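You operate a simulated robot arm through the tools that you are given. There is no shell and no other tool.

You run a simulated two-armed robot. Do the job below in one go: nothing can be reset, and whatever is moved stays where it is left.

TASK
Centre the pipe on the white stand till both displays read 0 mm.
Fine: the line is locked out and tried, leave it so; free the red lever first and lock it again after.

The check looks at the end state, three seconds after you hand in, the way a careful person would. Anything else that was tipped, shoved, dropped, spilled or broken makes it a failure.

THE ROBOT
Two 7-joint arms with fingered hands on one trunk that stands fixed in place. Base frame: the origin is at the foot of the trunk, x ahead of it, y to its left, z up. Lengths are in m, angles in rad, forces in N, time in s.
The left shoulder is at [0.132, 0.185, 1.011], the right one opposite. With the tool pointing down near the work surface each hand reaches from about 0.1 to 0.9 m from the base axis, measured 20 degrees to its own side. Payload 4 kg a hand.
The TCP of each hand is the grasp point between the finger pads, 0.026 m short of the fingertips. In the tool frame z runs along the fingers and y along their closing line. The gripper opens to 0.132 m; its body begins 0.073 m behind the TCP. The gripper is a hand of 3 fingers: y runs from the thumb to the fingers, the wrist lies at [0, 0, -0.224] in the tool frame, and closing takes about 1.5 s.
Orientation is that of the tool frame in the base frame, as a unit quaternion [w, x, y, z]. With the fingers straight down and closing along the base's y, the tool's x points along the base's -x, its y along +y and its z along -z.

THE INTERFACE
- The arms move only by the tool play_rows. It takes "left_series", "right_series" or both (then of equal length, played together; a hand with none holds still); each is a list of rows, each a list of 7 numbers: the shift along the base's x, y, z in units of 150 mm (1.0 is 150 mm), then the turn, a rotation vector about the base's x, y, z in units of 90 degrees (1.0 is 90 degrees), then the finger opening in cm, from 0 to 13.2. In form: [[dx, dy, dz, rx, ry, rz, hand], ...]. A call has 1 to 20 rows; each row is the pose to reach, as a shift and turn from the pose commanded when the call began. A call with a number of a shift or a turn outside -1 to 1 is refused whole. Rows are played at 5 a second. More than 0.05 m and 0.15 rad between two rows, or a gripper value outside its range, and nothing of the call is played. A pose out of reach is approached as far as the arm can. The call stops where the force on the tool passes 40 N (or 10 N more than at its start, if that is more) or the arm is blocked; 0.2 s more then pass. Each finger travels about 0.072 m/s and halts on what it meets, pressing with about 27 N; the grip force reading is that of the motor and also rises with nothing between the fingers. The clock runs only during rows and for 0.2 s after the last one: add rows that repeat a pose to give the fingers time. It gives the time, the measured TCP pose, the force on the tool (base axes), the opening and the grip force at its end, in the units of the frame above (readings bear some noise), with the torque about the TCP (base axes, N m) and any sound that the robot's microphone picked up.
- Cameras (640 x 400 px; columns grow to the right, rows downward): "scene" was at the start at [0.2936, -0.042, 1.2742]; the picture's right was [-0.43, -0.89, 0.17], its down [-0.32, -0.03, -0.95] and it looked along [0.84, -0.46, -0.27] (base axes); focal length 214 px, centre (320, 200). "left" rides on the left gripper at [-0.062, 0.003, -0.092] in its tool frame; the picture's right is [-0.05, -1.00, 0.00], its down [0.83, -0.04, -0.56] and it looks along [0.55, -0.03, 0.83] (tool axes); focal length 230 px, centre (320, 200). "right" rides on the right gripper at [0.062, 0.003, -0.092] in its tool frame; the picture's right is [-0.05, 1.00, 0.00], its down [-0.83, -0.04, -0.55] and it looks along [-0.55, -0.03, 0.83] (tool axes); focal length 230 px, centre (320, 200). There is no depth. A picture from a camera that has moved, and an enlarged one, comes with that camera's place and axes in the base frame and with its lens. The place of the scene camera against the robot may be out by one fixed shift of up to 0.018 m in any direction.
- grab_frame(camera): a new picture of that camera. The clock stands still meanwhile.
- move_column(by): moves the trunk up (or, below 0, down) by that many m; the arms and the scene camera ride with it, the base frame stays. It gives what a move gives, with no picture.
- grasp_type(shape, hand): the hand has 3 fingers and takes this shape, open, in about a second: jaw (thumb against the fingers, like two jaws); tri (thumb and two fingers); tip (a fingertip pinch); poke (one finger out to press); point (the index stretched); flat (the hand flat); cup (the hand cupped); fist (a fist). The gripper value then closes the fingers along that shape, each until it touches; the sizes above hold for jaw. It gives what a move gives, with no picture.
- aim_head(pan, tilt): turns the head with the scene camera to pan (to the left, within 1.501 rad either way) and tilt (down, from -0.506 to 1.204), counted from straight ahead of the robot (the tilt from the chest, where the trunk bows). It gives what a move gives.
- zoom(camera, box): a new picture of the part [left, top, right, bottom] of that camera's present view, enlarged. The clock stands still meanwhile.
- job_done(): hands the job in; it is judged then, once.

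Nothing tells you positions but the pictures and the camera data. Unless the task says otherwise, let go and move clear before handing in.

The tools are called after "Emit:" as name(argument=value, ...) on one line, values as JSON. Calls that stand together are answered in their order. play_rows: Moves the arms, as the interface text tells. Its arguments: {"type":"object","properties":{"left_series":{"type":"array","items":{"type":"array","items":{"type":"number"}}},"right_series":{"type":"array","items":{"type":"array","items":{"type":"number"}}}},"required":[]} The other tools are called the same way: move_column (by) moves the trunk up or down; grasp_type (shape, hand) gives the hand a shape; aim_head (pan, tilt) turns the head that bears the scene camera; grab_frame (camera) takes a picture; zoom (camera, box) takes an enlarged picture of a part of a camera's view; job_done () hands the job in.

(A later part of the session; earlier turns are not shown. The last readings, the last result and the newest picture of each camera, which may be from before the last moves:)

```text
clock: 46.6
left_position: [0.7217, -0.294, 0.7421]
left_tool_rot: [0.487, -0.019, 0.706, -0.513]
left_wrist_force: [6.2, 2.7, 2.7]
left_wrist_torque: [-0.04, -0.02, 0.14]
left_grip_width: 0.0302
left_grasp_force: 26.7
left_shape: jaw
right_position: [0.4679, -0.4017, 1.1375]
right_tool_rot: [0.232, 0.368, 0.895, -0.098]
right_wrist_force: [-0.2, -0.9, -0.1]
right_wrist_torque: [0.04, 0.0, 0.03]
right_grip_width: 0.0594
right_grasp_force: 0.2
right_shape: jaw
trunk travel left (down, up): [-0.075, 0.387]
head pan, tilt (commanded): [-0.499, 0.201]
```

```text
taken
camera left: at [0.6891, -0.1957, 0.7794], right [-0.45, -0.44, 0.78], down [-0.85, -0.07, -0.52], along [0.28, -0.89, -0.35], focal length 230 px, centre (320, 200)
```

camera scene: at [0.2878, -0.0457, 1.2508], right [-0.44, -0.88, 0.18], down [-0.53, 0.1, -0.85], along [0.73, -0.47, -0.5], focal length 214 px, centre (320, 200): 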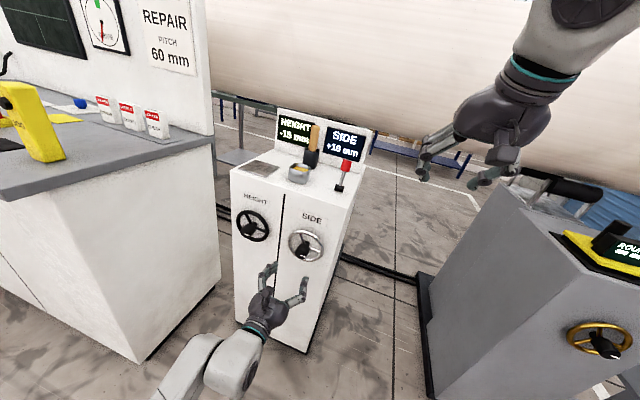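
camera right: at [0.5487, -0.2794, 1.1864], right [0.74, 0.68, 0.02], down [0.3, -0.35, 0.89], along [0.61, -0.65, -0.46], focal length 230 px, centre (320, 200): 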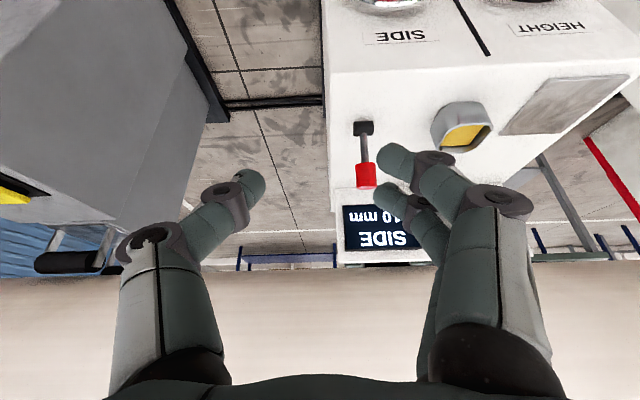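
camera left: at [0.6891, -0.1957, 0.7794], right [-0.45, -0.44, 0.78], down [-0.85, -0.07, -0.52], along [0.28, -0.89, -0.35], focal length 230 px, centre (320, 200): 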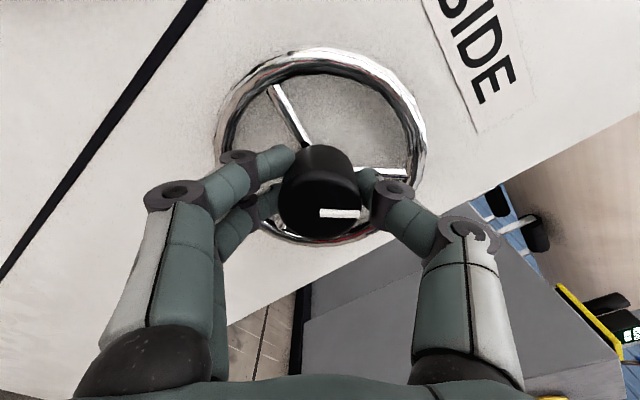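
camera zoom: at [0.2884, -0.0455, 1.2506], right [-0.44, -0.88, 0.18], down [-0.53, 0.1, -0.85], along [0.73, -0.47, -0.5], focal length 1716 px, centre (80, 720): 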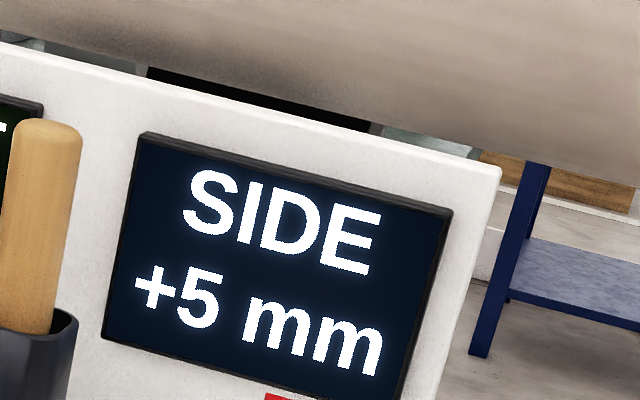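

Edges come out at about -60° and -100° of wheel angle (40° per 5 mm step, 8° per mm), so true zero is at -80°, exactly 10 mm from the start. I'll turn to -82° at the hand (2° slack) and verify.

Emit:
play_rows(left_series=[[0, 0, 0, -0.0534, 0.0534, 0, 3], [0, 0, 0, -0.1068, 0.1068, 0, 3], [0, 0, 0, -0.1603, 0.1603, 0, 3], [0, 0, 0, -0.2137, 0.2137, 0, 3], [0, 0, 0, -0.2671, 0.2671, 0, 3], [0, 0, 0, -0.2671, 0.2671, 0, 3]])

Emit:
zoom(camera="scene", box=[260, 100, 380, 200])

Emit:
grab_frame(camera="left")

```text
clock: 48.0
left_position: [0.7203, -0.293, 0.7409]
left_tool_rot: [0.316, -0.226, 0.67, -0.633]
left_wrist_force: [5.7, 3.1, 0.5]
left_wrist_torque: [0.04, -0.01, 0.15]
left_grip_width: 0.0305
left_grasp_force: 27.1
left_shape: jaw
right_position: [0.4677, -0.4018, 1.1389]
right_tool_rot: [0.232, 0.367, 0.895, -0.097]
right_wrist_force: [-0.2, 0.6, 0.2]
right_wrist_torque: [-0.01, 0.01, -0.02]
right_grip_width: 0.0596
right_grasp_force: 0.1
right_shape: jaw
trunk travel left (down, up): [-0.075, 0.387]
head pan, tilt (commanded): [-0.499, 0.201]
```

```text
4.00 times, centred on (320, 150) of scene
camera zoom: at [0.2887, -0.0455, 1.2504], right [-0.44, -0.88, 0.18], down [-0.53, 0.1, -0.84], along [0.73, -0.47, -0.5], focal length 858 px, centre (320, 400)
```

zoom: 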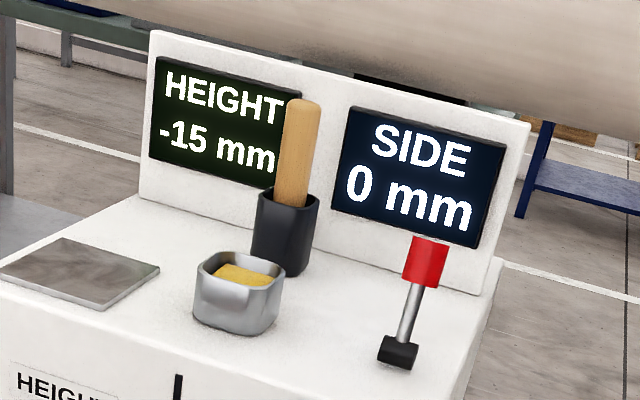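

```text
taken
camera left: at [0.6988, -0.1859, 0.7452], right [-0.06, -0.06, 1.0], down [-0.98, -0.19, -0.07], along [0.2, -0.98, -0.05], focal length 230 px, centre (320, 200)
```

left: 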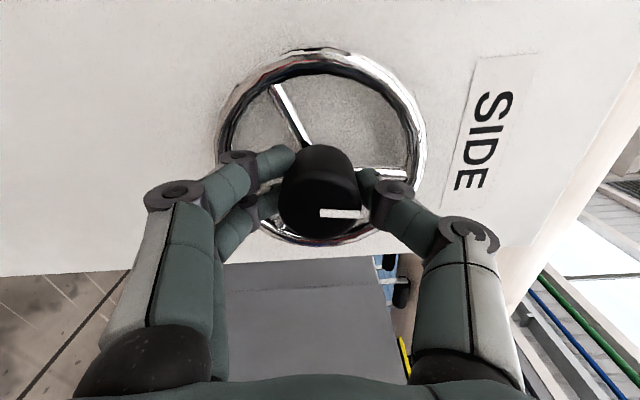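

SIDE reads 0 mm, mid-band. I'll open, back straight out and check that it stays 0.

Emit:
play_rows(left_series=[[0, 0, 0, 0, 0, 0, 4], [0, 0, 0, 0, 0, 0, 5], [0, 0, 0, 0, 0, 0, 6], [0, 0, 0, 0, 0, 0, 6], [-0.09, 0.09, 0, 0, 0, 0, 6], [-0.18, 0.18, 0, 0, 0, 0, 6], [-0.28, 0.28, 0, 0, 0, 0, 6], [-0.38, 0.38, 0, 0, 0, 0, 6], [-0.471, 0.471, 0, 0, 0, 0, 6], [-0.471, 0.471, 0, 0, 0, 0, 6]])

Emit:
zoom(camera="scene", box=[260, 100, 380, 200])

Emit:
grab_frame(camera="left")

```text
clock: 50.2
left_position: [0.6491, -0.2236, 0.742]
left_tool_rot: [0.315, -0.225, 0.67, -0.634]
left_wrist_force: [-0.6, -0.3, 0.1]
left_wrist_torque: [0.0, -0.01, -0.01]
left_grip_width: 0.0598
left_grasp_force: 0.0
left_shape: jaw
right_position: [0.4677, -0.4031, 1.1391]
right_tool_rot: [0.233, 0.368, 0.895, -0.096]
right_wrist_force: [-0.3, 0.5, 0.0]
right_wrist_torque: [-0.02, -0.03, -0.02]
right_grip_width: 0.0597
right_grasp_force: 0.0
right_shape: jaw
trunk travel left (down, up): [-0.075, 0.387]
head pan, tilt (commanded): [-0.499, 0.201]
```

```text
4.00 times, centred on (320, 150) of scene
camera zoom: at [0.2881, -0.046, 1.2506], right [-0.44, -0.88, 0.18], down [-0.53, 0.1, -0.85], along [0.73, -0.47, -0.5], focal length 858 px, centre (320, 400)
```

zoom: 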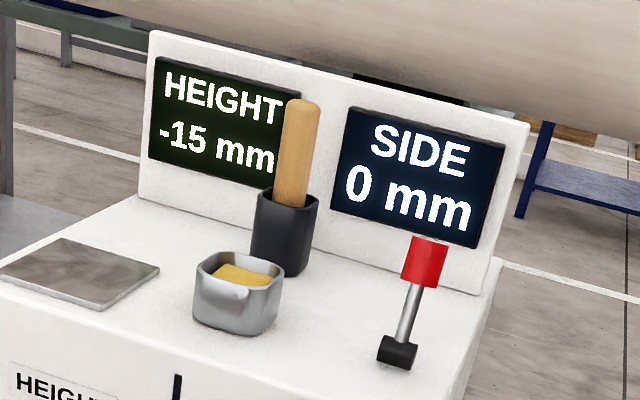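

```text
taken
camera left: at [0.6272, -0.1162, 0.746], right [-0.06, -0.06, 1.0], down [-0.98, -0.19, -0.07], along [0.2, -0.98, -0.05], focal length 230 px, centre (320, 200)
```

left: 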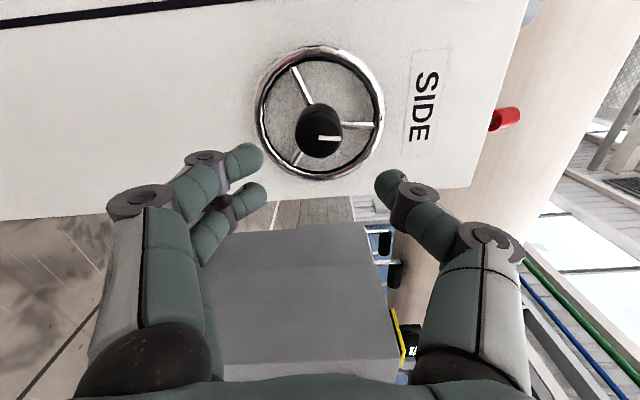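

SIDE stays at 0. Now I slide the hand along to the HEIGHT wheel at the same stand-off, with a little roll back to leave room for a clockwise turn.

Emit:
play_rows(left_series=[[0.117, 0.117, 0, 0.0216, -0.0216, 0, 6], [0.234, 0.234, 0, 0.0432, -0.0432, 0, 6], [0.351, 0.351, 0, 0.0648, -0.0648, 0, 6], [0.469, 0.469, 0, 0.0864, -0.0864, 0, 6], [0.586, 0.586, 0, 0.108, -0.108, 0, 6], [0.703, 0.703, 0, 0.1296, -0.1296, 0, 6], [0.82, 0.82, 0, 0.1512, -0.1512, 0, 6], [0.937, 0.937, 0, 0.1728, -0.1728, 0, 6], [0.937, 0.937, 0, 0.1728, -0.1728, 0, 6]])

Emit:
grab_frame(camera="left")

Emit:
grab_frame(camera="scene")

```text
clock: 52.2
left_position: [0.7899, -0.0832, 0.7405]
left_tool_rot: [0.43, -0.093, 0.701, -0.561]
left_wrist_force: [0.1, -1.1, -0.5]
left_wrist_torque: [0.03, 0.0, 0.02]
left_grip_width: 0.0597
left_grasp_force: 0.1
left_shape: jaw
right_position: [0.4676, -0.4019, 1.139]
right_tool_rot: [0.232, 0.367, 0.896, -0.097]
right_wrist_force: [-0.2, 0.1, 0.0]
right_wrist_torque: [0.05, -0.03, 0.02]
right_grip_width: 0.0595
right_grasp_force: 0.1
right_shape: jaw
trunk travel left (down, up): [-0.075, 0.387]
head pan, tilt (commanded): [-0.499, 0.201]
```

```text
taken
camera left: at [0.7639, 0.0201, 0.7681], right [-0.32, -0.32, 0.89], down [-0.92, -0.13, -0.38], along [0.24, -0.94, -0.25], focal length 230 px, centre (320, 200)
```

left: 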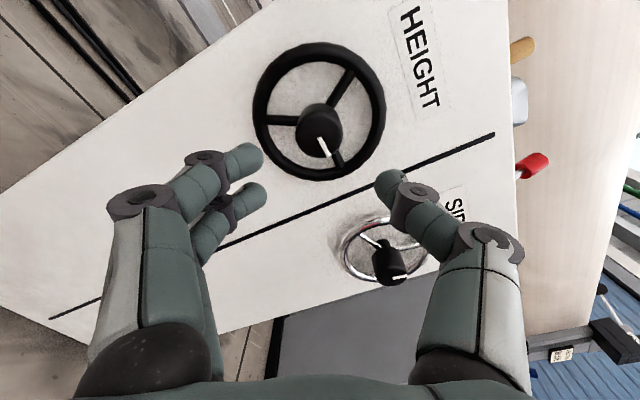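

```text
taken
camera scene: at [0.2881, -0.0458, 1.2506], right [-0.44, -0.88, 0.18], down [-0.53, 0.1, -0.85], along [0.73, -0.47, -0.5], focal length 214 px, centre (320, 200)
```

scene: 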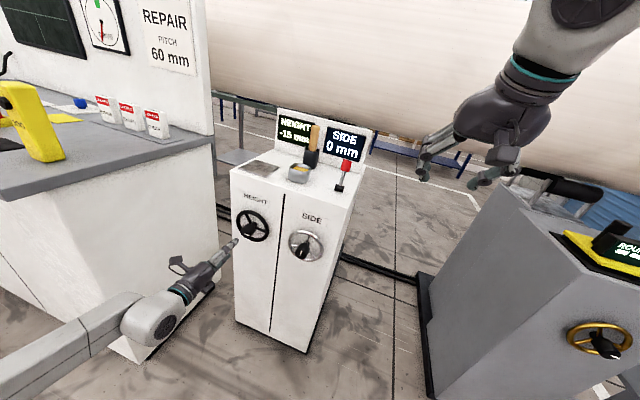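

The HEIGHT wheel sits in exactly the same image place as SIDE did, so alignment is good. I'll advance the same 10 cm and check before gripping.

Emit:
play_rows(left_series=[[0.09, -0.09, 0, 0, 0, 0, 6], [0.18, -0.18, 0, 0, 0, 0, 6], [0.27, -0.27, 0, 0, 0, 0, 6], [0.35, -0.35, 0, 0, 0, 0, 6], [0.41, -0.41, 0, 0, 0, 0, 6], [0.45, -0.45, 0, 0, 0, 0, 6], [0.471, -0.471, 0, 0, 0, 0, 6], [0.471, -0.471, 0, 0, 0, 0, 6]])

Emit:
grab_frame(camera="left")

```text
clock: 54.0
left_position: [0.8603, -0.1545, 0.7421]
left_tool_rot: [0.43, -0.092, 0.701, -0.561]
left_wrist_force: [0.5, -0.2, 0.2]
left_wrist_torque: [-0.01, 0.03, -0.02]
left_grip_width: 0.0594
left_grasp_force: 0.1
left_shape: jaw
right_position: [0.4687, -0.4008, 1.139]
right_tool_rot: [0.233, 0.367, 0.895, -0.097]
right_wrist_force: [0.1, -0.2, 0.1]
right_wrist_torque: [-0.01, 0.0, 0.02]
right_grip_width: 0.0595
right_grasp_force: 0.1
right_shape: jaw
trunk travel left (down, up): [-0.075, 0.387]
head pan, tilt (commanded): [-0.499, 0.201]
```

```text
taken
camera left: at [0.834, -0.0503, 0.7685], right [-0.32, -0.32, 0.89], down [-0.92, -0.13, -0.38], along [0.24, -0.94, -0.25], focal length 230 px, centre (320, 200)
```

left: 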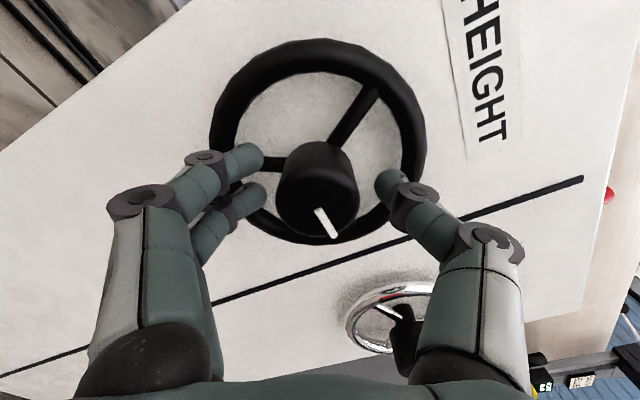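

Knob centred. Closing on it now.

Emit:
play_rows(left_series=[[0, 0, 0, 0, 0, 0, 5], [0, 0, 0, 0, 0, 0, 4], [0, 0, 0, 0, 0, 0, 3], [0, 0, 0, 0, 0, 0, 3], [0, 0, 0, 0, 0, 0, 3]])

Emit:
play_rows(left_series=[[0, 0, 0, 0.0629, -0.0629, 0, 3], [0, 0, 0, 0.1257, -0.1257, 0, 3], [0, 0, 0, 0.1886, -0.1886, 0, 3], [0, 0, 0, 0.2357, -0.2357, 0, 3], [0, 0, 0, 0.2357, -0.2357, 0, 3]])

Emit:
grab_frame(camera="left")

Emit:
zoom(camera="scene", box=[260, 100, 380, 200])

```text
clock: 55.2
left_position: [0.8604, -0.1545, 0.7415]
left_tool_rot: [0.43, -0.093, 0.701, -0.562]
left_wrist_force: [2.1, -1.2, -0.4]
left_wrist_torque: [-0.01, 0.04, 0.02]
left_grip_width: 0.0308
left_grasp_force: 26.4
left_shape: jaw
right_position: [0.4685, -0.4019, 1.1382]
right_tool_rot: [0.232, 0.368, 0.895, -0.097]
right_wrist_force: [-0.2, 0.5, -0.5]
right_wrist_torque: [-0.01, 0.02, -0.01]
right_grip_width: 0.0596
right_grasp_force: 0.0
right_shape: jaw
trunk travel left (down, up): [-0.075, 0.387]
head pan, tilt (commanded): [-0.499, 0.201]
```

```text
clock: 56.4
left_position: [0.8604, -0.1537, 0.7404]
left_tool_rot: [0.561, 0.093, 0.701, -0.431]
left_wrist_force: [-0.6, -1.2, -1.9]
left_wrist_torque: [0.03, 0.08, -0.07]
left_grip_width: 0.0306
left_grasp_force: 26.9
left_shape: jaw
right_position: [0.4681, -0.4026, 1.1386]
right_tool_rot: [0.232, 0.369, 0.895, -0.098]
right_wrist_force: [-0.2, 0.3, 0.2]
right_wrist_torque: [0.01, 0.0, -0.01]
right_grip_width: 0.0596
right_grasp_force: 0.0
right_shape: jaw
trunk travel left (down, up): [-0.075, 0.387]
head pan, tilt (commanded): [-0.499, 0.201]
```

```text
taken
camera left: at [0.819, -0.0657, 0.7919], right [-0.59, -0.59, 0.54], down [-0.71, 0.07, -0.7], along [0.37, -0.8, -0.47], focal length 230 px, centre (320, 200)
```

left: 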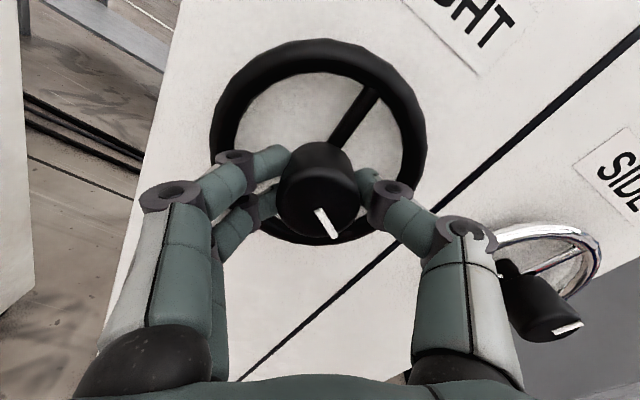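

```text
4.00 times, centred on (320, 150) of scene
camera zoom: at [0.2883, -0.046, 1.2505], right [-0.44, -0.88, 0.18], down [-0.53, 0.1, -0.85], along [0.73, -0.47, -0.5], focal length 858 px, centre (320, 400)
```

zoom: 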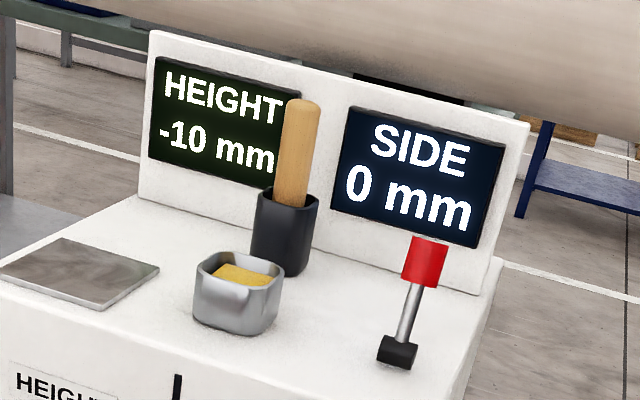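

Clockwise raises HEIGHT (-15 → -10 after 30°). With 8° per mm it needs 120° in all; I'll turn another 92° (2° slack included) and check.

Emit:
play_rows(left_series=[[0, 0, 0, 0.0602, -0.0602, 0, 3], [0, 0, 0, 0.1204, -0.1204, 0, 3], [0, 0, 0, 0.1807, -0.1807, 0, 3], [0, 0, 0, 0.2409, -0.2409, 0, 3], [0, 0, 0, 0.3011, -0.3011, 0, 3], [0, 0, 0, 0.3613, -0.3613, 0, 3], [0, 0, 0, 0.4216, -0.4216, 0, 3], [0, 0, 0, 0.4818, -0.4818, 0, 3], [0, 0, 0, 0.542, -0.542, 0, 3], [0, 0, 0, 0.6022, -0.6022, 0, 3], [0, 0, 0, 0.6625, -0.6625, 0, 3], [0, 0, 0, 0.7227, -0.7227, 0, 3], [0, 0, 0, 0.7227, -0.7227, 0, 3]])

Emit:
grab_frame(camera="left")

Emit:
zoom(camera="scene", box=[260, 100, 380, 200])

```text
clock: 59.2
left_position: [0.8617, -0.1544, 0.7407]
left_tool_rot: [0.698, 0.57, 0.421, 0.104]
left_wrist_force: [-3.0, 0.5, -6.5]
left_wrist_torque: [0.07, 0.1, -0.05]
left_grip_width: 0.0304
left_grasp_force: 26.6
left_shape: jaw
right_position: [0.4696, -0.4019, 1.1382]
right_tool_rot: [0.232, 0.368, 0.895, -0.098]
right_wrist_force: [0.0, 0.0, -0.2]
right_wrist_torque: [0.0, 0.03, -0.01]
right_grip_width: 0.0594
right_grasp_force: 0.1
right_shape: jaw
trunk travel left (down, up): [-0.075, 0.387]
head pan, tilt (commanded): [-0.499, 0.201]
```

```text
taken
camera left: at [0.7587, -0.1263, 0.7716], right [-0.36, -0.36, -0.86], down [0.11, 0.9, -0.43], along [0.92, -0.25, -0.29], focal length 230 px, centre (320, 200)
```

left: 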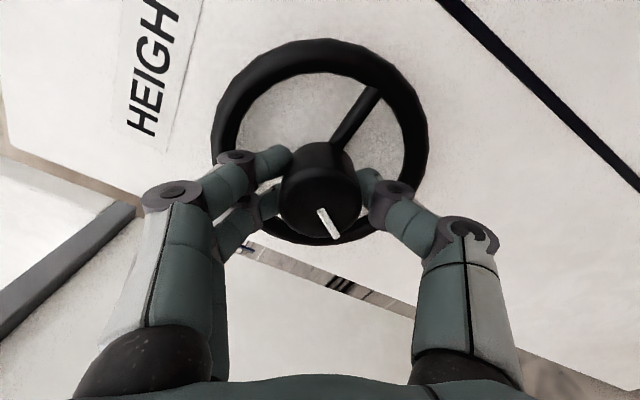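

```text
4.00 times, centred on (320, 150) of scene
camera zoom: at [0.2888, -0.0458, 1.2504], right [-0.44, -0.88, 0.18], down [-0.53, 0.1, -0.84], along [0.73, -0.47, -0.5], focal length 858 px, centre (320, 400)
```

zoom: 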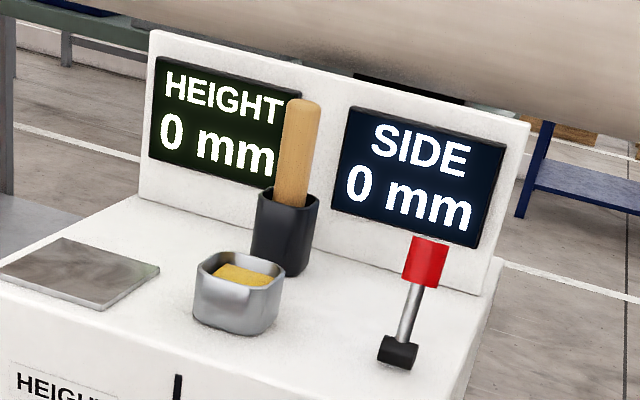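

Both read 0. To be sure HEIGHT is mid-band as well, I'll step back counter-clockwise to find the -5/0 edge (expected near 98–100°), then return.

Emit:
play_rows(left_series=[[0, 0, 0, -0.055, 0.055, 0, 3], [0, 0, 0, -0.11, 0.11, 0, 3], [0, 0, 0, -0.11, 0.11, 0, 3]])

Emit:
zoom(camera="scene", box=[270, 105, 330, 155])

Emit:
play_rows(left_series=[[0, 0, 0, -0.0393, 0.0393, 0, 3], [0, 0, 0, -0.0393, 0.0393, 0, 3]])

Emit:
zoom(camera="scene", box=[270, 105, 330, 155])

Emit:
play_rows(left_series=[[0, 0, 0, -0.0393, 0.0393, 0, 3], [0, 0, 0, -0.0393, 0.0393, 0, 3]])

Emit:
zoom(camera="scene", box=[270, 105, 330, 155])

Emit:
play_rows(left_series=[[0, 0, 0, -0.0393, 0.0393, 0, 3], [0, 0, 0, -0.0393, 0.0393, 0, 3]])

Emit:
zoom(camera="scene", box=[270, 105, 330, 155])

```text
clock: 60.0
left_position: [0.8608, -0.1527, 0.7402]
left_tool_rot: [0.706, 0.513, 0.487, 0.016]
left_wrist_force: [-4.3, 2.1, -7.5]
left_wrist_torque: [0.17, 0.12, -0.01]
left_grip_width: 0.0304
left_grasp_force: 26.5
left_shape: jaw
right_position: [0.4681, -0.4028, 1.1391]
right_tool_rot: [0.233, 0.368, 0.895, -0.097]
right_wrist_force: [0.0, 0.8, -0.2]
right_wrist_torque: [0.01, -0.01, 0.03]
right_grip_width: 0.0596
right_grasp_force: 0.0
right_shape: jaw
trunk travel left (down, up): [-0.075, 0.387]
head pan, tilt (commanded): [-0.499, 0.201]
```

```text
8.00 times, centred on (300, 130) of scene
camera zoom: at [0.2888, -0.0458, 1.2504], right [-0.44, -0.88, 0.18], down [-0.53, 0.1, -0.84], along [0.72, -0.47, -0.5], focal length 1716 px, centre (480, 760)
```

zoom: 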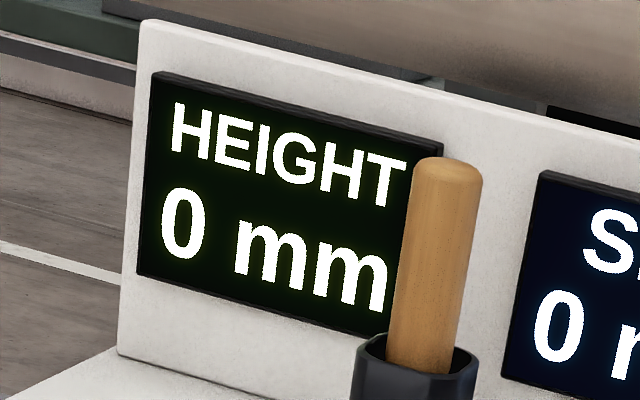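

```text
clock: 60.6
left_position: [0.8621, -0.1529, 0.7401]
left_tool_rot: [0.706, 0.491, 0.509, -0.013]
left_wrist_force: [-3.4, 3.1, -6.5]
left_wrist_torque: [0.1, 0.1, -0.04]
left_grip_width: 0.0305
left_grasp_force: 27.2
left_shape: jaw
right_position: [0.4684, -0.4019, 1.139]
right_tool_rot: [0.232, 0.367, 0.895, -0.098]
right_wrist_force: [-0.1, 0.2, -0.2]
right_wrist_torque: [-0.01, -0.01, 0.0]
right_grip_width: 0.0593
right_grasp_force: 0.0
right_shape: jaw
trunk travel left (down, up): [-0.075, 0.387]
head pan, tilt (commanded): [-0.499, 0.201]
```

```text
8.00 times, centred on (300, 130) of scene
camera zoom: at [0.2887, -0.0457, 1.2504], right [-0.44, -0.88, 0.18], down [-0.53, 0.1, -0.84], along [0.73, -0.47, -0.5], focal length 1716 px, centre (480, 760)
```

zoom: 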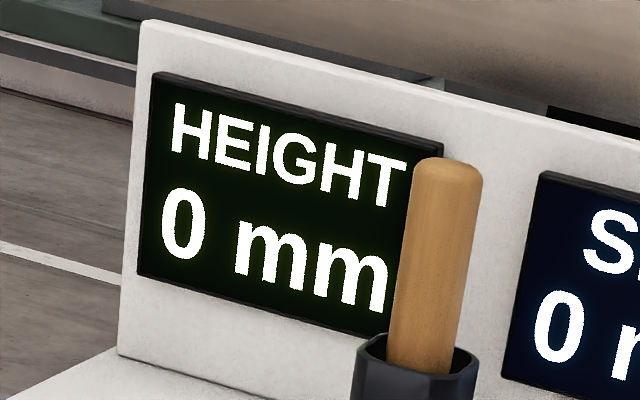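

```text
clock: 61.2
left_position: [0.8613, -0.1536, 0.7398]
left_tool_rot: [0.705, 0.469, 0.53, -0.044]
left_wrist_force: [-5.0, 2.4, -6.2]
left_wrist_torque: [0.14, 0.08, -0.02]
left_grip_width: 0.0304
left_grasp_force: 27.5
left_shape: jaw
right_position: [0.4684, -0.4023, 1.1388]
right_tool_rot: [0.233, 0.368, 0.895, -0.098]
right_wrist_force: [0.6, 0.7, -0.6]
right_wrist_torque: [-0.04, 0.04, 0.0]
right_grip_width: 0.0593
right_grasp_force: 0.0
right_shape: jaw
trunk travel left (down, up): [-0.075, 0.387]
head pan, tilt (commanded): [-0.499, 0.201]
```

```text
8.00 times, centred on (300, 130) of scene
camera zoom: at [0.2887, -0.0456, 1.2504], right [-0.44, -0.88, 0.18], down [-0.53, 0.1, -0.84], along [0.73, -0.47, -0.5], focal length 1716 px, centre (480, 760)
```

zoom: 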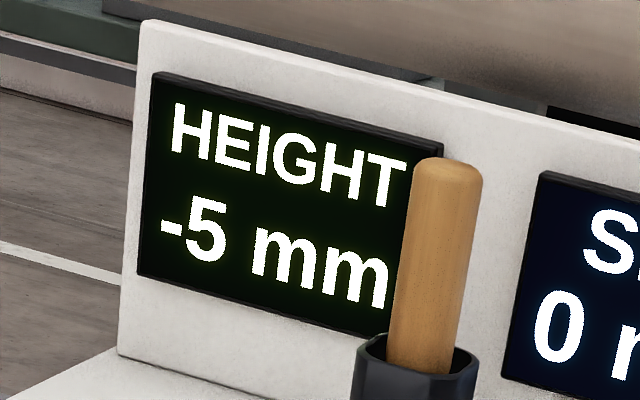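

```text
clock: 61.8
left_position: [0.8613, -0.1544, 0.7399]
left_tool_rot: [0.703, 0.444, 0.551, -0.075]
left_wrist_force: [-4.5, 3.3, -7.4]
left_wrist_torque: [0.08, 0.07, -0.03]
left_grip_width: 0.0305
left_grasp_force: 27.2
left_shape: jaw
right_position: [0.4677, -0.4022, 1.1382]
right_tool_rot: [0.232, 0.368, 0.895, -0.098]
right_wrist_force: [-0.2, 0.5, -0.1]
right_wrist_torque: [-0.01, 0.02, 0.01]
right_grip_width: 0.0594
right_grasp_force: 0.1
right_shape: jaw
trunk travel left (down, up): [-0.075, 0.387]
head pan, tilt (commanded): [-0.499, 0.201]
```

```text
8.00 times, centred on (300, 130) of scene
camera zoom: at [0.2886, -0.0456, 1.2505], right [-0.44, -0.88, 0.18], down [-0.53, 0.1, -0.85], along [0.73, -0.47, -0.5], focal length 1716 px, centre (480, 760)
```

zoom: 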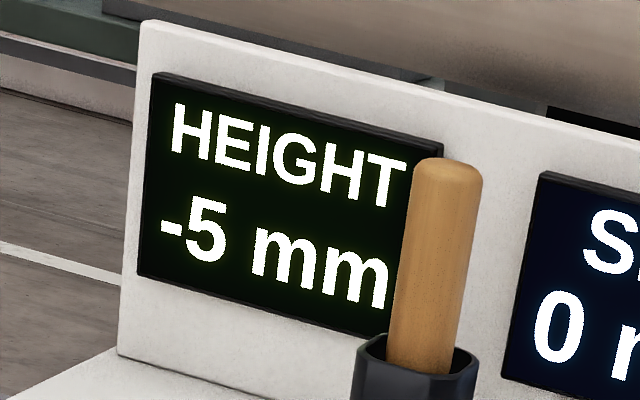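

The edge is at ~100° as expected, so 120° is mid-band. Returning to that point.

Emit:
play_rows(left_series=[[0, 0, 0, 0.055, -0.055, 0, 3], [0, 0, 0, 0.11, -0.11, 0, 3], [0, 0, 0, 0.165, -0.165, 0, 3], [0, 0, 0, 0.224, -0.224, 0, 3], [0, 0, 0, 0.224, -0.224, 0, 3]])

Emit:
zoom(camera="scene", box=[260, 100, 380, 200])

Emit:
play_rows(left_series=[[0, 0, 0, 0, 0, 0, 4], [0, 0, 0, 0, 0, 0, 5], [0, 0, 0, 0, 0, 0, 6], [0, 0, 0, 0, 0, 0, 6], [-0.09, 0.09, 0, 0, 0, 0, 6], [-0.18, 0.18, 0, 0, 0, 0, 6], [-0.28, 0.28, 0, 0, 0, 0, 6], [-0.38, 0.38, 0, 0, 0, 0, 6], [-0.471, 0.471, 0, 0, 0, 0, 6], [-0.471, 0.471, 0, 0, 0, 0, 6]])

Emit:
zoom(camera="scene", box=[260, 100, 380, 200])

Emit:
grab_frame(camera="left")

```text
clock: 63.0
left_position: [0.8605, -0.1543, 0.7399]
left_tool_rot: [0.699, 0.567, 0.423, 0.1]
left_wrist_force: [-3.1, 1.6, -7.2]
left_wrist_torque: [0.06, 0.14, -0.02]
left_grip_width: 0.0303
left_grasp_force: 26.8
left_shape: jaw
right_position: [0.4689, -0.4008, 1.1384]
right_tool_rot: [0.233, 0.368, 0.895, -0.098]
right_wrist_force: [-0.3, 0.0, -0.2]
right_wrist_torque: [0.0, 0.0, 0.01]
right_grip_width: 0.0595
right_grasp_force: 0.1
right_shape: jaw
trunk travel left (down, up): [-0.075, 0.387]
head pan, tilt (commanded): [-0.499, 0.201]
```

```text
4.00 times, centred on (320, 150) of scene
camera zoom: at [0.2889, -0.0457, 1.2504], right [-0.44, -0.88, 0.18], down [-0.53, 0.1, -0.84], along [0.72, -0.47, -0.5], focal length 858 px, centre (320, 400)
```

zoom: 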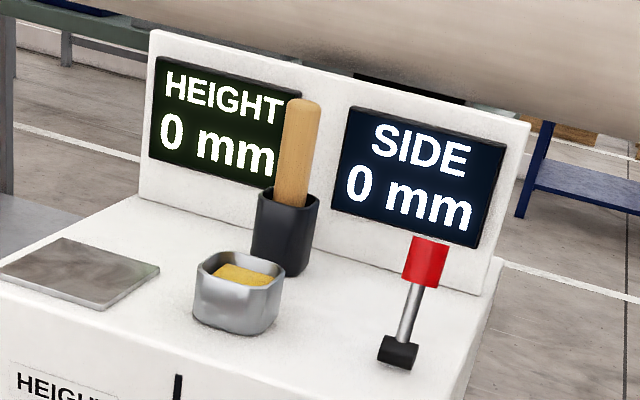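

```text
clock: 65.2
left_position: [0.7897, -0.0833, 0.7414]
left_tool_rot: [0.7, 0.566, 0.423, 0.101]
left_wrist_force: [0.1, -0.3, -0.5]
left_wrist_torque: [-0.02, 0.02, -0.02]
left_grip_width: 0.0595
left_grasp_force: 0.1
left_shape: jaw
right_position: [0.4682, -0.4027, 1.1377]
right_tool_rot: [0.233, 0.368, 0.895, -0.098]
right_wrist_force: [0.5, 0.6, 0.4]
right_wrist_torque: [0.01, 0.0, -0.01]
right_grip_width: 0.0596
right_grasp_force: 0.1
right_shape: jaw
trunk travel left (down, up): [-0.075, 0.387]
head pan, tilt (commanded): [-0.499, 0.201]
```

```text
4.00 times, centred on (320, 150) of scene
camera zoom: at [0.2882, -0.046, 1.2506], right [-0.44, -0.88, 0.18], down [-0.53, 0.1, -0.85], along [0.73, -0.47, -0.5], focal length 858 px, centre (320, 400)
```

zoom: 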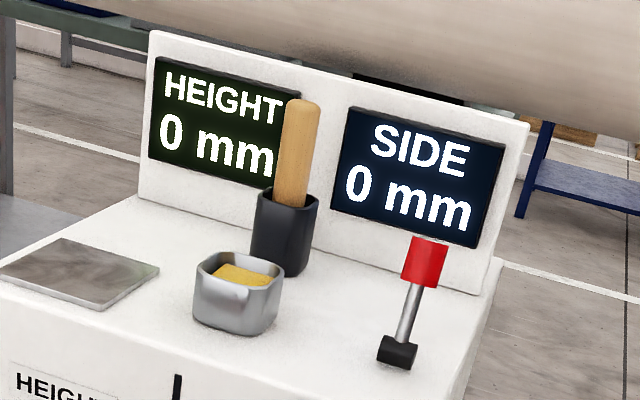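

```text
taken
camera left: at [0.688, -0.0555, 0.7729], right [-0.37, -0.37, -0.85], down [0.11, 0.89, -0.43], along [0.92, -0.25, -0.29], focal length 230 px, centre (320, 200)
```

left: 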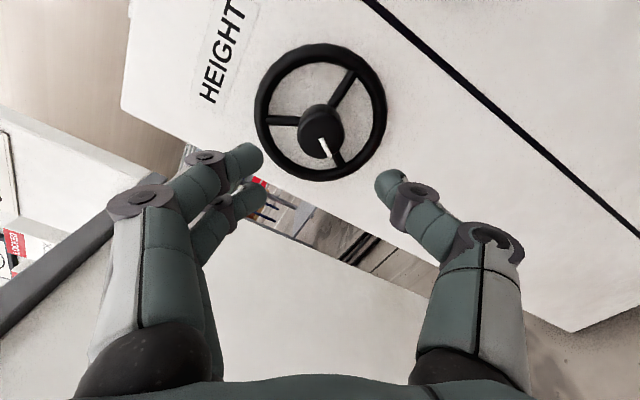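

Both displays read 0 with the hand off. Now I retreat the left hand, and bring the right hand round to approach the lever from the stand's right side, pointing along the lever's pivot axis so the fingers can hold the handle front and back.

Emit:
play_rows(left_series=[[-0.055, 0.055, 0, -0.0375, 0.0375, 0, 6], [-0.11, 0.11, 0, -0.075, 0.075, 0, 6], [-0.165, 0.165, 0, -0.1124, 0.1124, 0, 6], [-0.22, 0.22, 0, -0.1499, 0.1499, 0, 6], [-0.275, 0.275, 0, -0.1874, 0.1874, 0, 6], [-0.33, 0.33, 0, -0.2248, 0.2248, 0, 6], [-0.385, 0.385, 0, -0.2623, 0.2623, 0, 6], [-0.44, 0.44, 0, -0.2998, 0.2998, 0, 6], [-0.495, 0.495, 0, -0.3372, 0.3372, 0, 6], [-0.55, 0.55, 0, -0.3747, 0.3747, 0, 6], [-0.605, 0.605, 0, -0.4122, 0.4122, 0, 6], [-0.66, 0.66, 0, -0.4497, 0.4497, 0, 6], [-0.707, 0.707, 0, -0.4871, 0.4871, 0, 6], [-0.707, 0.707, 0, -0.4871, 0.4871, 0, 6]], right_series=[[0.057, -0.06, 0, 0.0002, -0.0292, 0.0747, 7], [0.115, -0.121, 0, 0.0005, -0.0583, 0.1495, 8], [0.172, -0.182, 0, 0.0007, -0.0875, 0.2242, 8], [0.23, -0.242, 0, 0.0009, -0.1166, 0.299, 8], [0.287, -0.303, 0, 0.0012, -0.1458, 0.3737, 8], [0.345, -0.363, 0, 0.0014, -0.1749, 0.4485, 8], [0.402, -0.424, 0, 0.0016, -0.2041, 0.5232, 8], [0.46, -0.484, 0, 0.0018, -0.2332, 0.598, 8], [0.517, -0.545, 0, 0.0021, -0.2624, 0.6727, 8], [0.575, -0.605, 0, 0.0023, -0.2915, 0.7475, 8], [0.632, -0.666, 0, 0.0025, -0.3207, 0.8222, 8], [0.69, -0.726, 0, 0.0028, -0.3498, 0.897, 8], [0.747, -0.787, 0, 0.003, -0.379, 0.9717, 8], [0.747, -0.787, 0, 0.003, -0.379, 0.9717, 8]])

Emit:
grab_frame(camera="right")

Emit:
grab_frame(camera="scene")

```text
clock: 68.2
left_position: [0.6824, 0.0232, 0.7414]
left_tool_rot: [0.652, 0.267, 0.654, -0.274]
left_wrist_force: [-0.3, -1.4, -0.1]
left_wrist_torque: [0.01, 0.05, -0.01]
left_grip_width: 0.0593
left_grasp_force: 0.0
left_shape: jaw
right_position: [0.5787, -0.5197, 1.1389]
right_tool_rot: [0.462, -0.332, 0.8, 0.191]
right_wrist_force: [-0.2, 0.5, -0.2]
right_wrist_torque: [0.01, 0.01, -0.03]
right_grip_width: 0.0795
right_grasp_force: 0.2
right_shape: jaw
trunk travel left (down, up): [-0.075, 0.387]
head pan, tilt (commanded): [-0.499, 0.201]
```

```text
taken
camera right: at [0.498, -0.5958, 1.1305], right [-0.69, 0.72, 0.04], down [-0.02, -0.08, 1.0], along [0.72, 0.69, 0.06], focal length 230 px, centre (320, 200)
```

right: 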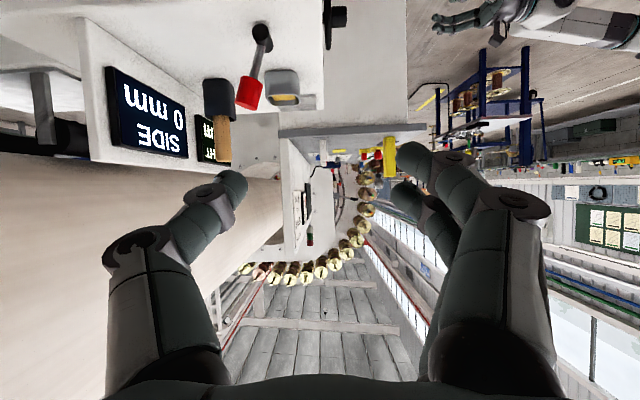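

```text
taken
camera scene: at [0.2873, -0.0454, 1.251], right [-0.44, -0.88, 0.18], down [-0.53, 0.1, -0.85], along [0.73, -0.47, -0.5], focal length 214 px, centre (320, 200)
```

scene: 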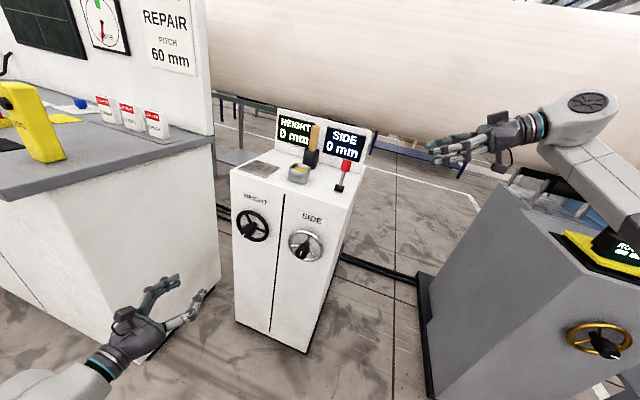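

Now the right camera looks along the pivot axis (image upside-down): the lever leans toward the display side, both readings 0. I'll zoom in to measure its angle.

Emit:
zoom(camera="right", box=[180, 10, 340, 130])

```text
3.33 times, centred on (260, 70) of right
camera zoom: at [0.498, -0.5958, 1.1305], right [-0.69, 0.72, 0.04], down [-0.02, -0.08, 1.0], along [0.72, 0.69, 0.06], focal length 767 px, centre (520, 633)
```

zoom: 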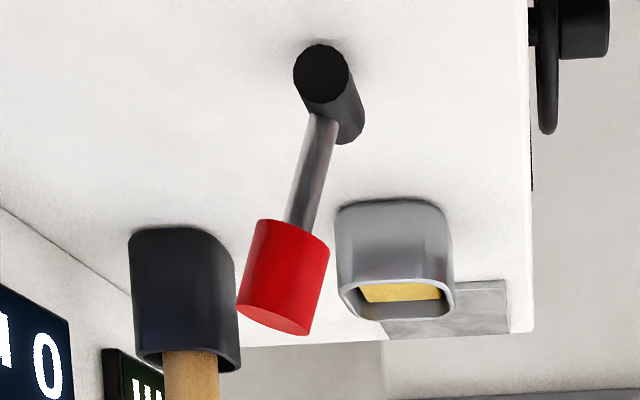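

The lever is about 17° back. I'll move the right hand to a pre-approach point off the stand's right side, in line with the handle.

Emit:
play_rows(right_series=[[0.15, 0, -0.05, 0, 0, 0, 8], [0.3, 0, -0.12, 0, 0, 0, 8], [0.45, 0, -0.2, 0, 0, 0, 8], [0.6, 0, -0.29, 0, 0, 0, 8], [0.76, 0, -0.38, 0, 0, 0, 8], [0.909, 0, -0.453, 0, 0, 0, 8], [0.909, 0, -0.453, 0, 0, 0, 8]])

Emit:
grab_frame(camera="right")

Emit:
grab_frame(camera="scene")

```text
clock: 69.8
left_position: [0.6839, 0.0219, 0.7414]
left_tool_rot: [0.652, 0.267, 0.655, -0.274]
left_wrist_force: [0.7, -0.5, -1.0]
left_wrist_torque: [0.01, -0.02, 0.02]
left_grip_width: 0.0595
left_grasp_force: 0.0
left_shape: jaw
right_position: [0.7163, -0.52, 1.0703]
right_tool_rot: [0.462, -0.331, 0.8, 0.191]
right_wrist_force: [-0.6, -0.1, 0.8]
right_wrist_torque: [-0.03, -0.01, 0.01]
right_grip_width: 0.0797
right_grasp_force: 0.2
right_shape: jaw
trunk travel left (down, up): [-0.075, 0.387]
head pan, tilt (commanded): [-0.499, 0.201]
```

```text
taken
camera right: at [0.6349, -0.5951, 1.062], right [-0.69, 0.72, 0.04], down [-0.02, -0.08, 1.0], along [0.73, 0.68, 0.06], focal length 230 px, centre (320, 200)
```

right: 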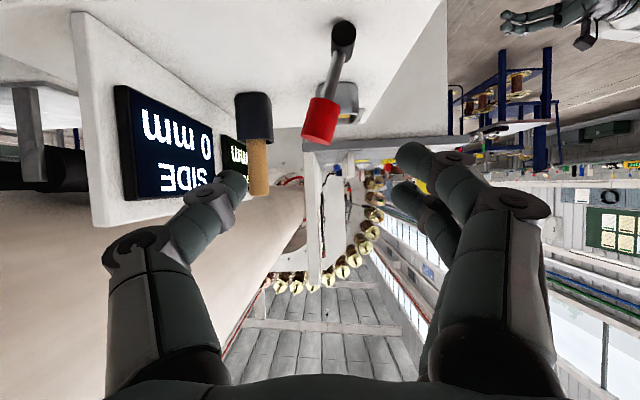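

```text
taken
camera scene: at [0.2875, -0.0458, 1.2509], right [-0.44, -0.88, 0.18], down [-0.53, 0.1, -0.85], along [0.73, -0.47, -0.5], focal length 214 px, centre (320, 200)
```

scene: 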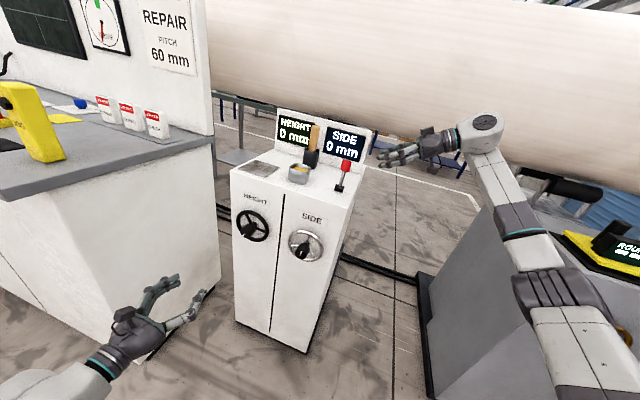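

The handle is centred in the fingers' plane. Advancing along the tool axis to straddle it, still open.

Emit:
play_rows(right_series=[[0.09, 0.09, -0.073, 0, 0, 0, 8], [0.18, 0.18, -0.147, 0, 0, 0, 8], [0.27, 0.27, -0.22, 0, 0, 0, 8], [0.36, 0.36, -0.294, 0, 0, 0, 8], [0.45, 0.45, -0.367, 0, 0, 0, 7.5], [0.531, 0.531, -0.433, 0, 0, 0, 7], [0.531, 0.531, -0.433, 0, 0, 0, 7]])

Emit:
grab_frame(camera="right")

Emit:
zoom(camera="scene", box=[240, 80, 440, 205])

```text
clock: 71.4
left_position: [0.6827, 0.0224, 0.7422]
left_tool_rot: [0.653, 0.267, 0.655, -0.272]
left_wrist_force: [-0.4, -0.4, 0.5]
left_wrist_torque: [-0.03, -0.01, 0.03]
left_grip_width: 0.0595
left_grasp_force: 0.0
left_shape: jaw
right_position: [0.7959, -0.4412, 1.0053]
right_tool_rot: [0.462, -0.332, 0.8, 0.192]
right_wrist_force: [0.1, 0.0, 0.2]
right_wrist_torque: [0.02, 0.02, -0.04]
right_grip_width: 0.0706
right_grasp_force: 0.1
right_shape: jaw
trunk travel left (down, up): [-0.075, 0.387]
head pan, tilt (commanded): [-0.499, 0.201]
```

```text
taken
camera right: at [0.7149, -0.516, 0.9972], right [-0.69, 0.72, 0.05], down [-0.02, -0.08, 1.0], along [0.73, 0.68, 0.06], focal length 230 px, centre (320, 200)
```

right: 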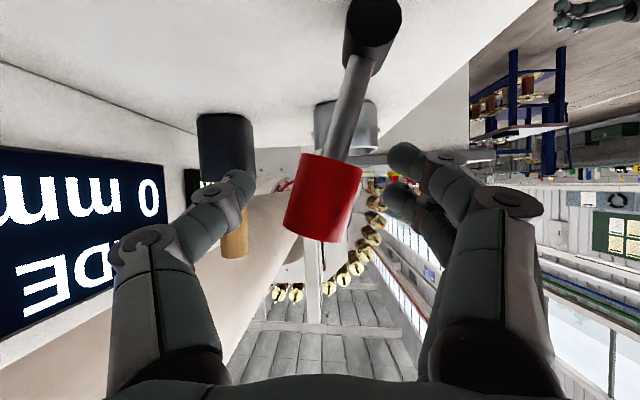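

```text
3.20 times, centred on (340, 142) of scene
camera zoom: at [0.2878, -0.0458, 1.2508], right [-0.44, -0.88, 0.18], down [-0.53, 0.1, -0.85], along [0.73, -0.47, -0.5], focal length 686 px, centre (256, 384)
```

zoom: 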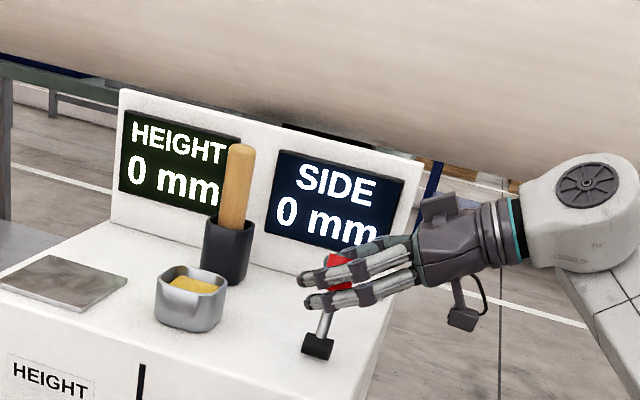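

Fingers in front and thumb behind the handle, nothing touched. Closing on it.

Emit:
play_rows(right_series=[[0, 0, 0, 0, 0, 0, 6], [0, 0, 0, 0, 0, 0, 5], [0, 0, 0, 0, 0, 0, 4], [0, 0, 0, 0, 0, 0, 3], [0, 0, 0, 0, 0, 0, 2.5], [0, 0, 0, 0, 0, 0, 2.5]])

Emit:
grab_frame(camera="right")

Emit:
zoom(camera="scene", box=[240, 80, 440, 205])

```text
clock: 72.8
left_position: [0.6839, 0.0233, 0.7411]
left_tool_rot: [0.652, 0.267, 0.655, -0.274]
left_wrist_force: [0.6, 0.0, 0.1]
left_wrist_torque: [-0.01, 0.0, 0.0]
left_grip_width: 0.0595
left_grasp_force: 0.1
left_shape: jaw
right_position: [0.7966, -0.4399, 1.0057]
right_tool_rot: [0.462, -0.332, 0.799, 0.192]
right_wrist_force: [-1.7, 1.5, -0.5]
right_wrist_torque: [0.02, 0.04, 0.0]
right_grip_width: 0.0261
right_grasp_force: 0.1
right_shape: jaw
trunk travel left (down, up): [-0.075, 0.387]
head pan, tilt (commanded): [-0.499, 0.201]
```

```text
taken
camera right: at [0.7149, -0.5157, 0.9973], right [-0.69, 0.72, 0.04], down [-0.02, -0.08, 1.0], along [0.73, 0.69, 0.06], focal length 230 px, centre (320, 200)
```

right: 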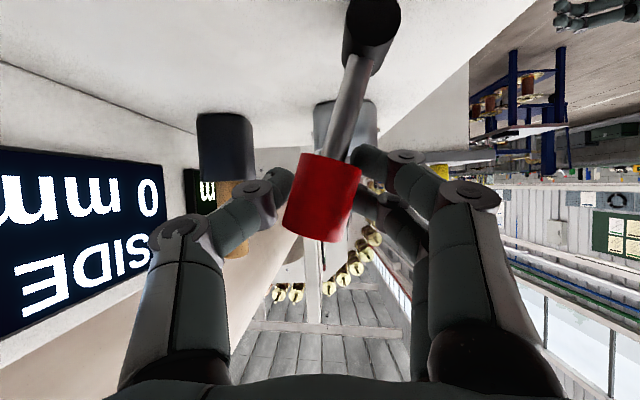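

```text
3.20 times, centred on (340, 142) of scene
camera zoom: at [0.2879, -0.0455, 1.2507], right [-0.44, -0.88, 0.18], down [-0.53, 0.1, -0.85], along [0.73, -0.47, -0.5], focal length 686 px, centre (256, 384)
```

zoom: 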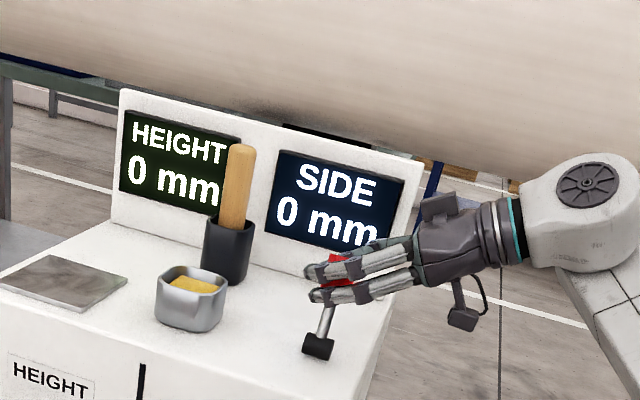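

The handle is loosely caged (no squeeze force). I'll swing it forward along its arc to upright first, then on to the locked side.

Emit:
play_rows(right_series=[[-0.024, 0.024, 0.009, -0.015, -0.015, 0, 2.5], [-0.048, 0.048, 0.0167, -0.03, -0.03, 0, 2.5], [-0.08, 0.08, 0.022, -0.045, -0.045, 0, 2.5], [-0.113, 0.113, 0.0247, -0.06, -0.06, 0, 2.5], [-0.113, 0.113, 0.0247, -0.06, -0.06, 0, 2.5]])

Emit:
grab_frame(camera="right")

Emit:
zoom(camera="scene", box=[240, 80, 440, 205])

```text
clock: 74.0
left_position: [0.6855, 0.0215, 0.7415]
left_tool_rot: [0.651, 0.268, 0.654, -0.275]
left_wrist_force: [-1.0, 0.8, -0.6]
left_wrist_torque: [-0.02, 0.02, 0.0]
left_grip_width: 0.0597
left_grasp_force: 0.1
left_shape: jaw
right_position: [0.7795, -0.4229, 1.0085]
right_tool_rot: [0.483, -0.362, 0.786, 0.138]
right_wrist_force: [0.8, -0.8, 0.4]
right_wrist_torque: [0.01, -0.01, -0.01]
right_grip_width: 0.0257
right_grasp_force: 0.0
right_shape: jaw
trunk travel left (down, up): [-0.075, 0.387]
head pan, tilt (commanded): [-0.499, 0.201]
```

```text
taken
camera right: at [0.6981, -0.4998, 1.0003], right [-0.69, 0.72, -0.09], down [-0.11, 0.02, 0.99], along [0.72, 0.69, 0.07], focal length 230 px, centre (320, 200)
```

right: 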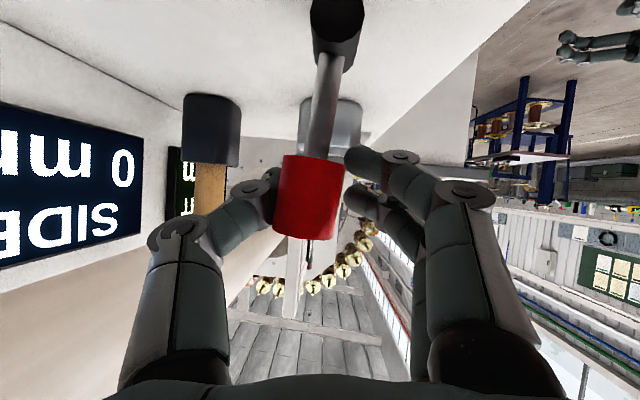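

```text
3.20 times, centred on (340, 142) of scene
camera zoom: at [0.2883, -0.0458, 1.2506], right [-0.44, -0.88, 0.18], down [-0.53, 0.1, -0.85], along [0.73, -0.47, -0.5], focal length 686 px, centre (256, 384)
```

zoom: 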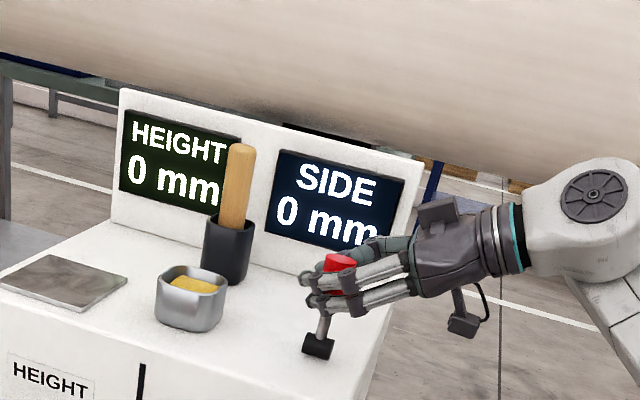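

The lever follows easily, and both displays still read 0. Continuing to the locked side with a little extra to reach the stop.

Emit:
play_rows(right_series=[[-0.033, 0.033, -0.003, -0.012, -0.012, 0, 2.5], [-0.065, 0.065, -0.008, -0.025, -0.025, 0, 2.5], [-0.09, 0.09, -0.016, -0.038, -0.038, 0, 2.5], [-0.113, 0.113, -0.025, -0.05, -0.05, 0, 2.5], [-0.129, 0.129, -0.032, -0.06, -0.06, 0, 2.5], [-0.129, 0.129, -0.032, -0.06, -0.06, 0, 2.5]])

Emit:
grab_frame(camera="right")

Emit:
zoom(camera="scene", box=[240, 80, 440, 205])

```text
clock: 75.4
left_position: [0.6826, 0.0215, 0.741]
left_tool_rot: [0.652, 0.268, 0.654, -0.274]
left_wrist_force: [0.7, -0.2, -0.2]
left_wrist_torque: [-0.02, 0.02, -0.04]
left_grip_width: 0.0597
left_grasp_force: 0.0
left_shape: jaw
right_position: [0.7601, -0.404, 1.0033]
right_tool_rot: [0.502, -0.39, 0.768, 0.083]
right_wrist_force: [0.9, -0.3, 1.0]
right_wrist_torque: [-0.03, -0.04, 0.0]
right_grip_width: 0.0257
right_grasp_force: 0.1
right_shape: jaw
trunk travel left (down, up): [-0.075, 0.387]
head pan, tilt (commanded): [-0.499, 0.201]
```

```text
taken
camera right: at [0.6793, -0.481, 0.995], right [-0.67, 0.71, -0.22], down [-0.2, 0.11, 0.97], along [0.71, 0.7, 0.07], focal length 230 px, centre (320, 200)
```

right: 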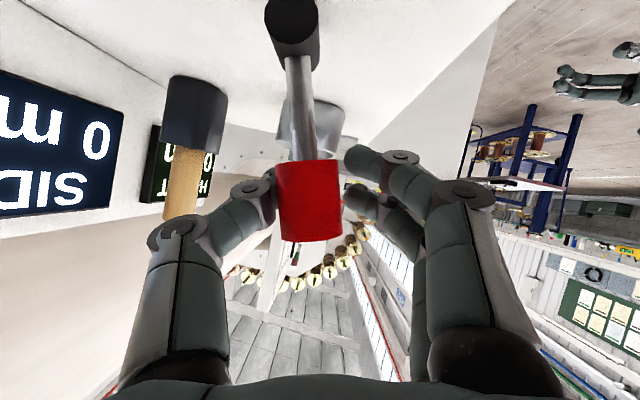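

```text
3.20 times, centred on (340, 142) of scene
camera zoom: at [0.2882, -0.0456, 1.2506], right [-0.44, -0.88, 0.18], down [-0.53, 0.1, -0.85], along [0.73, -0.47, -0.5], focal length 686 px, centre (256, 384)
```

zoom: 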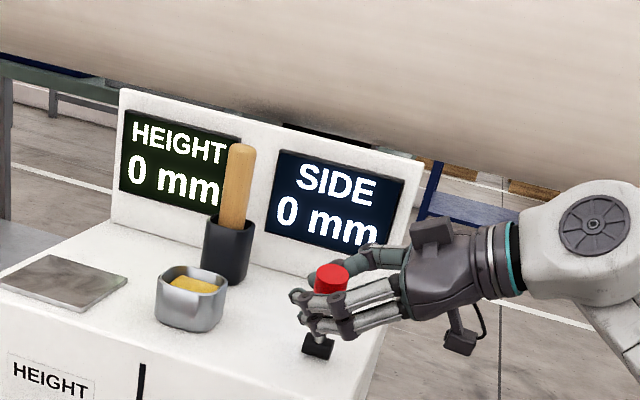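

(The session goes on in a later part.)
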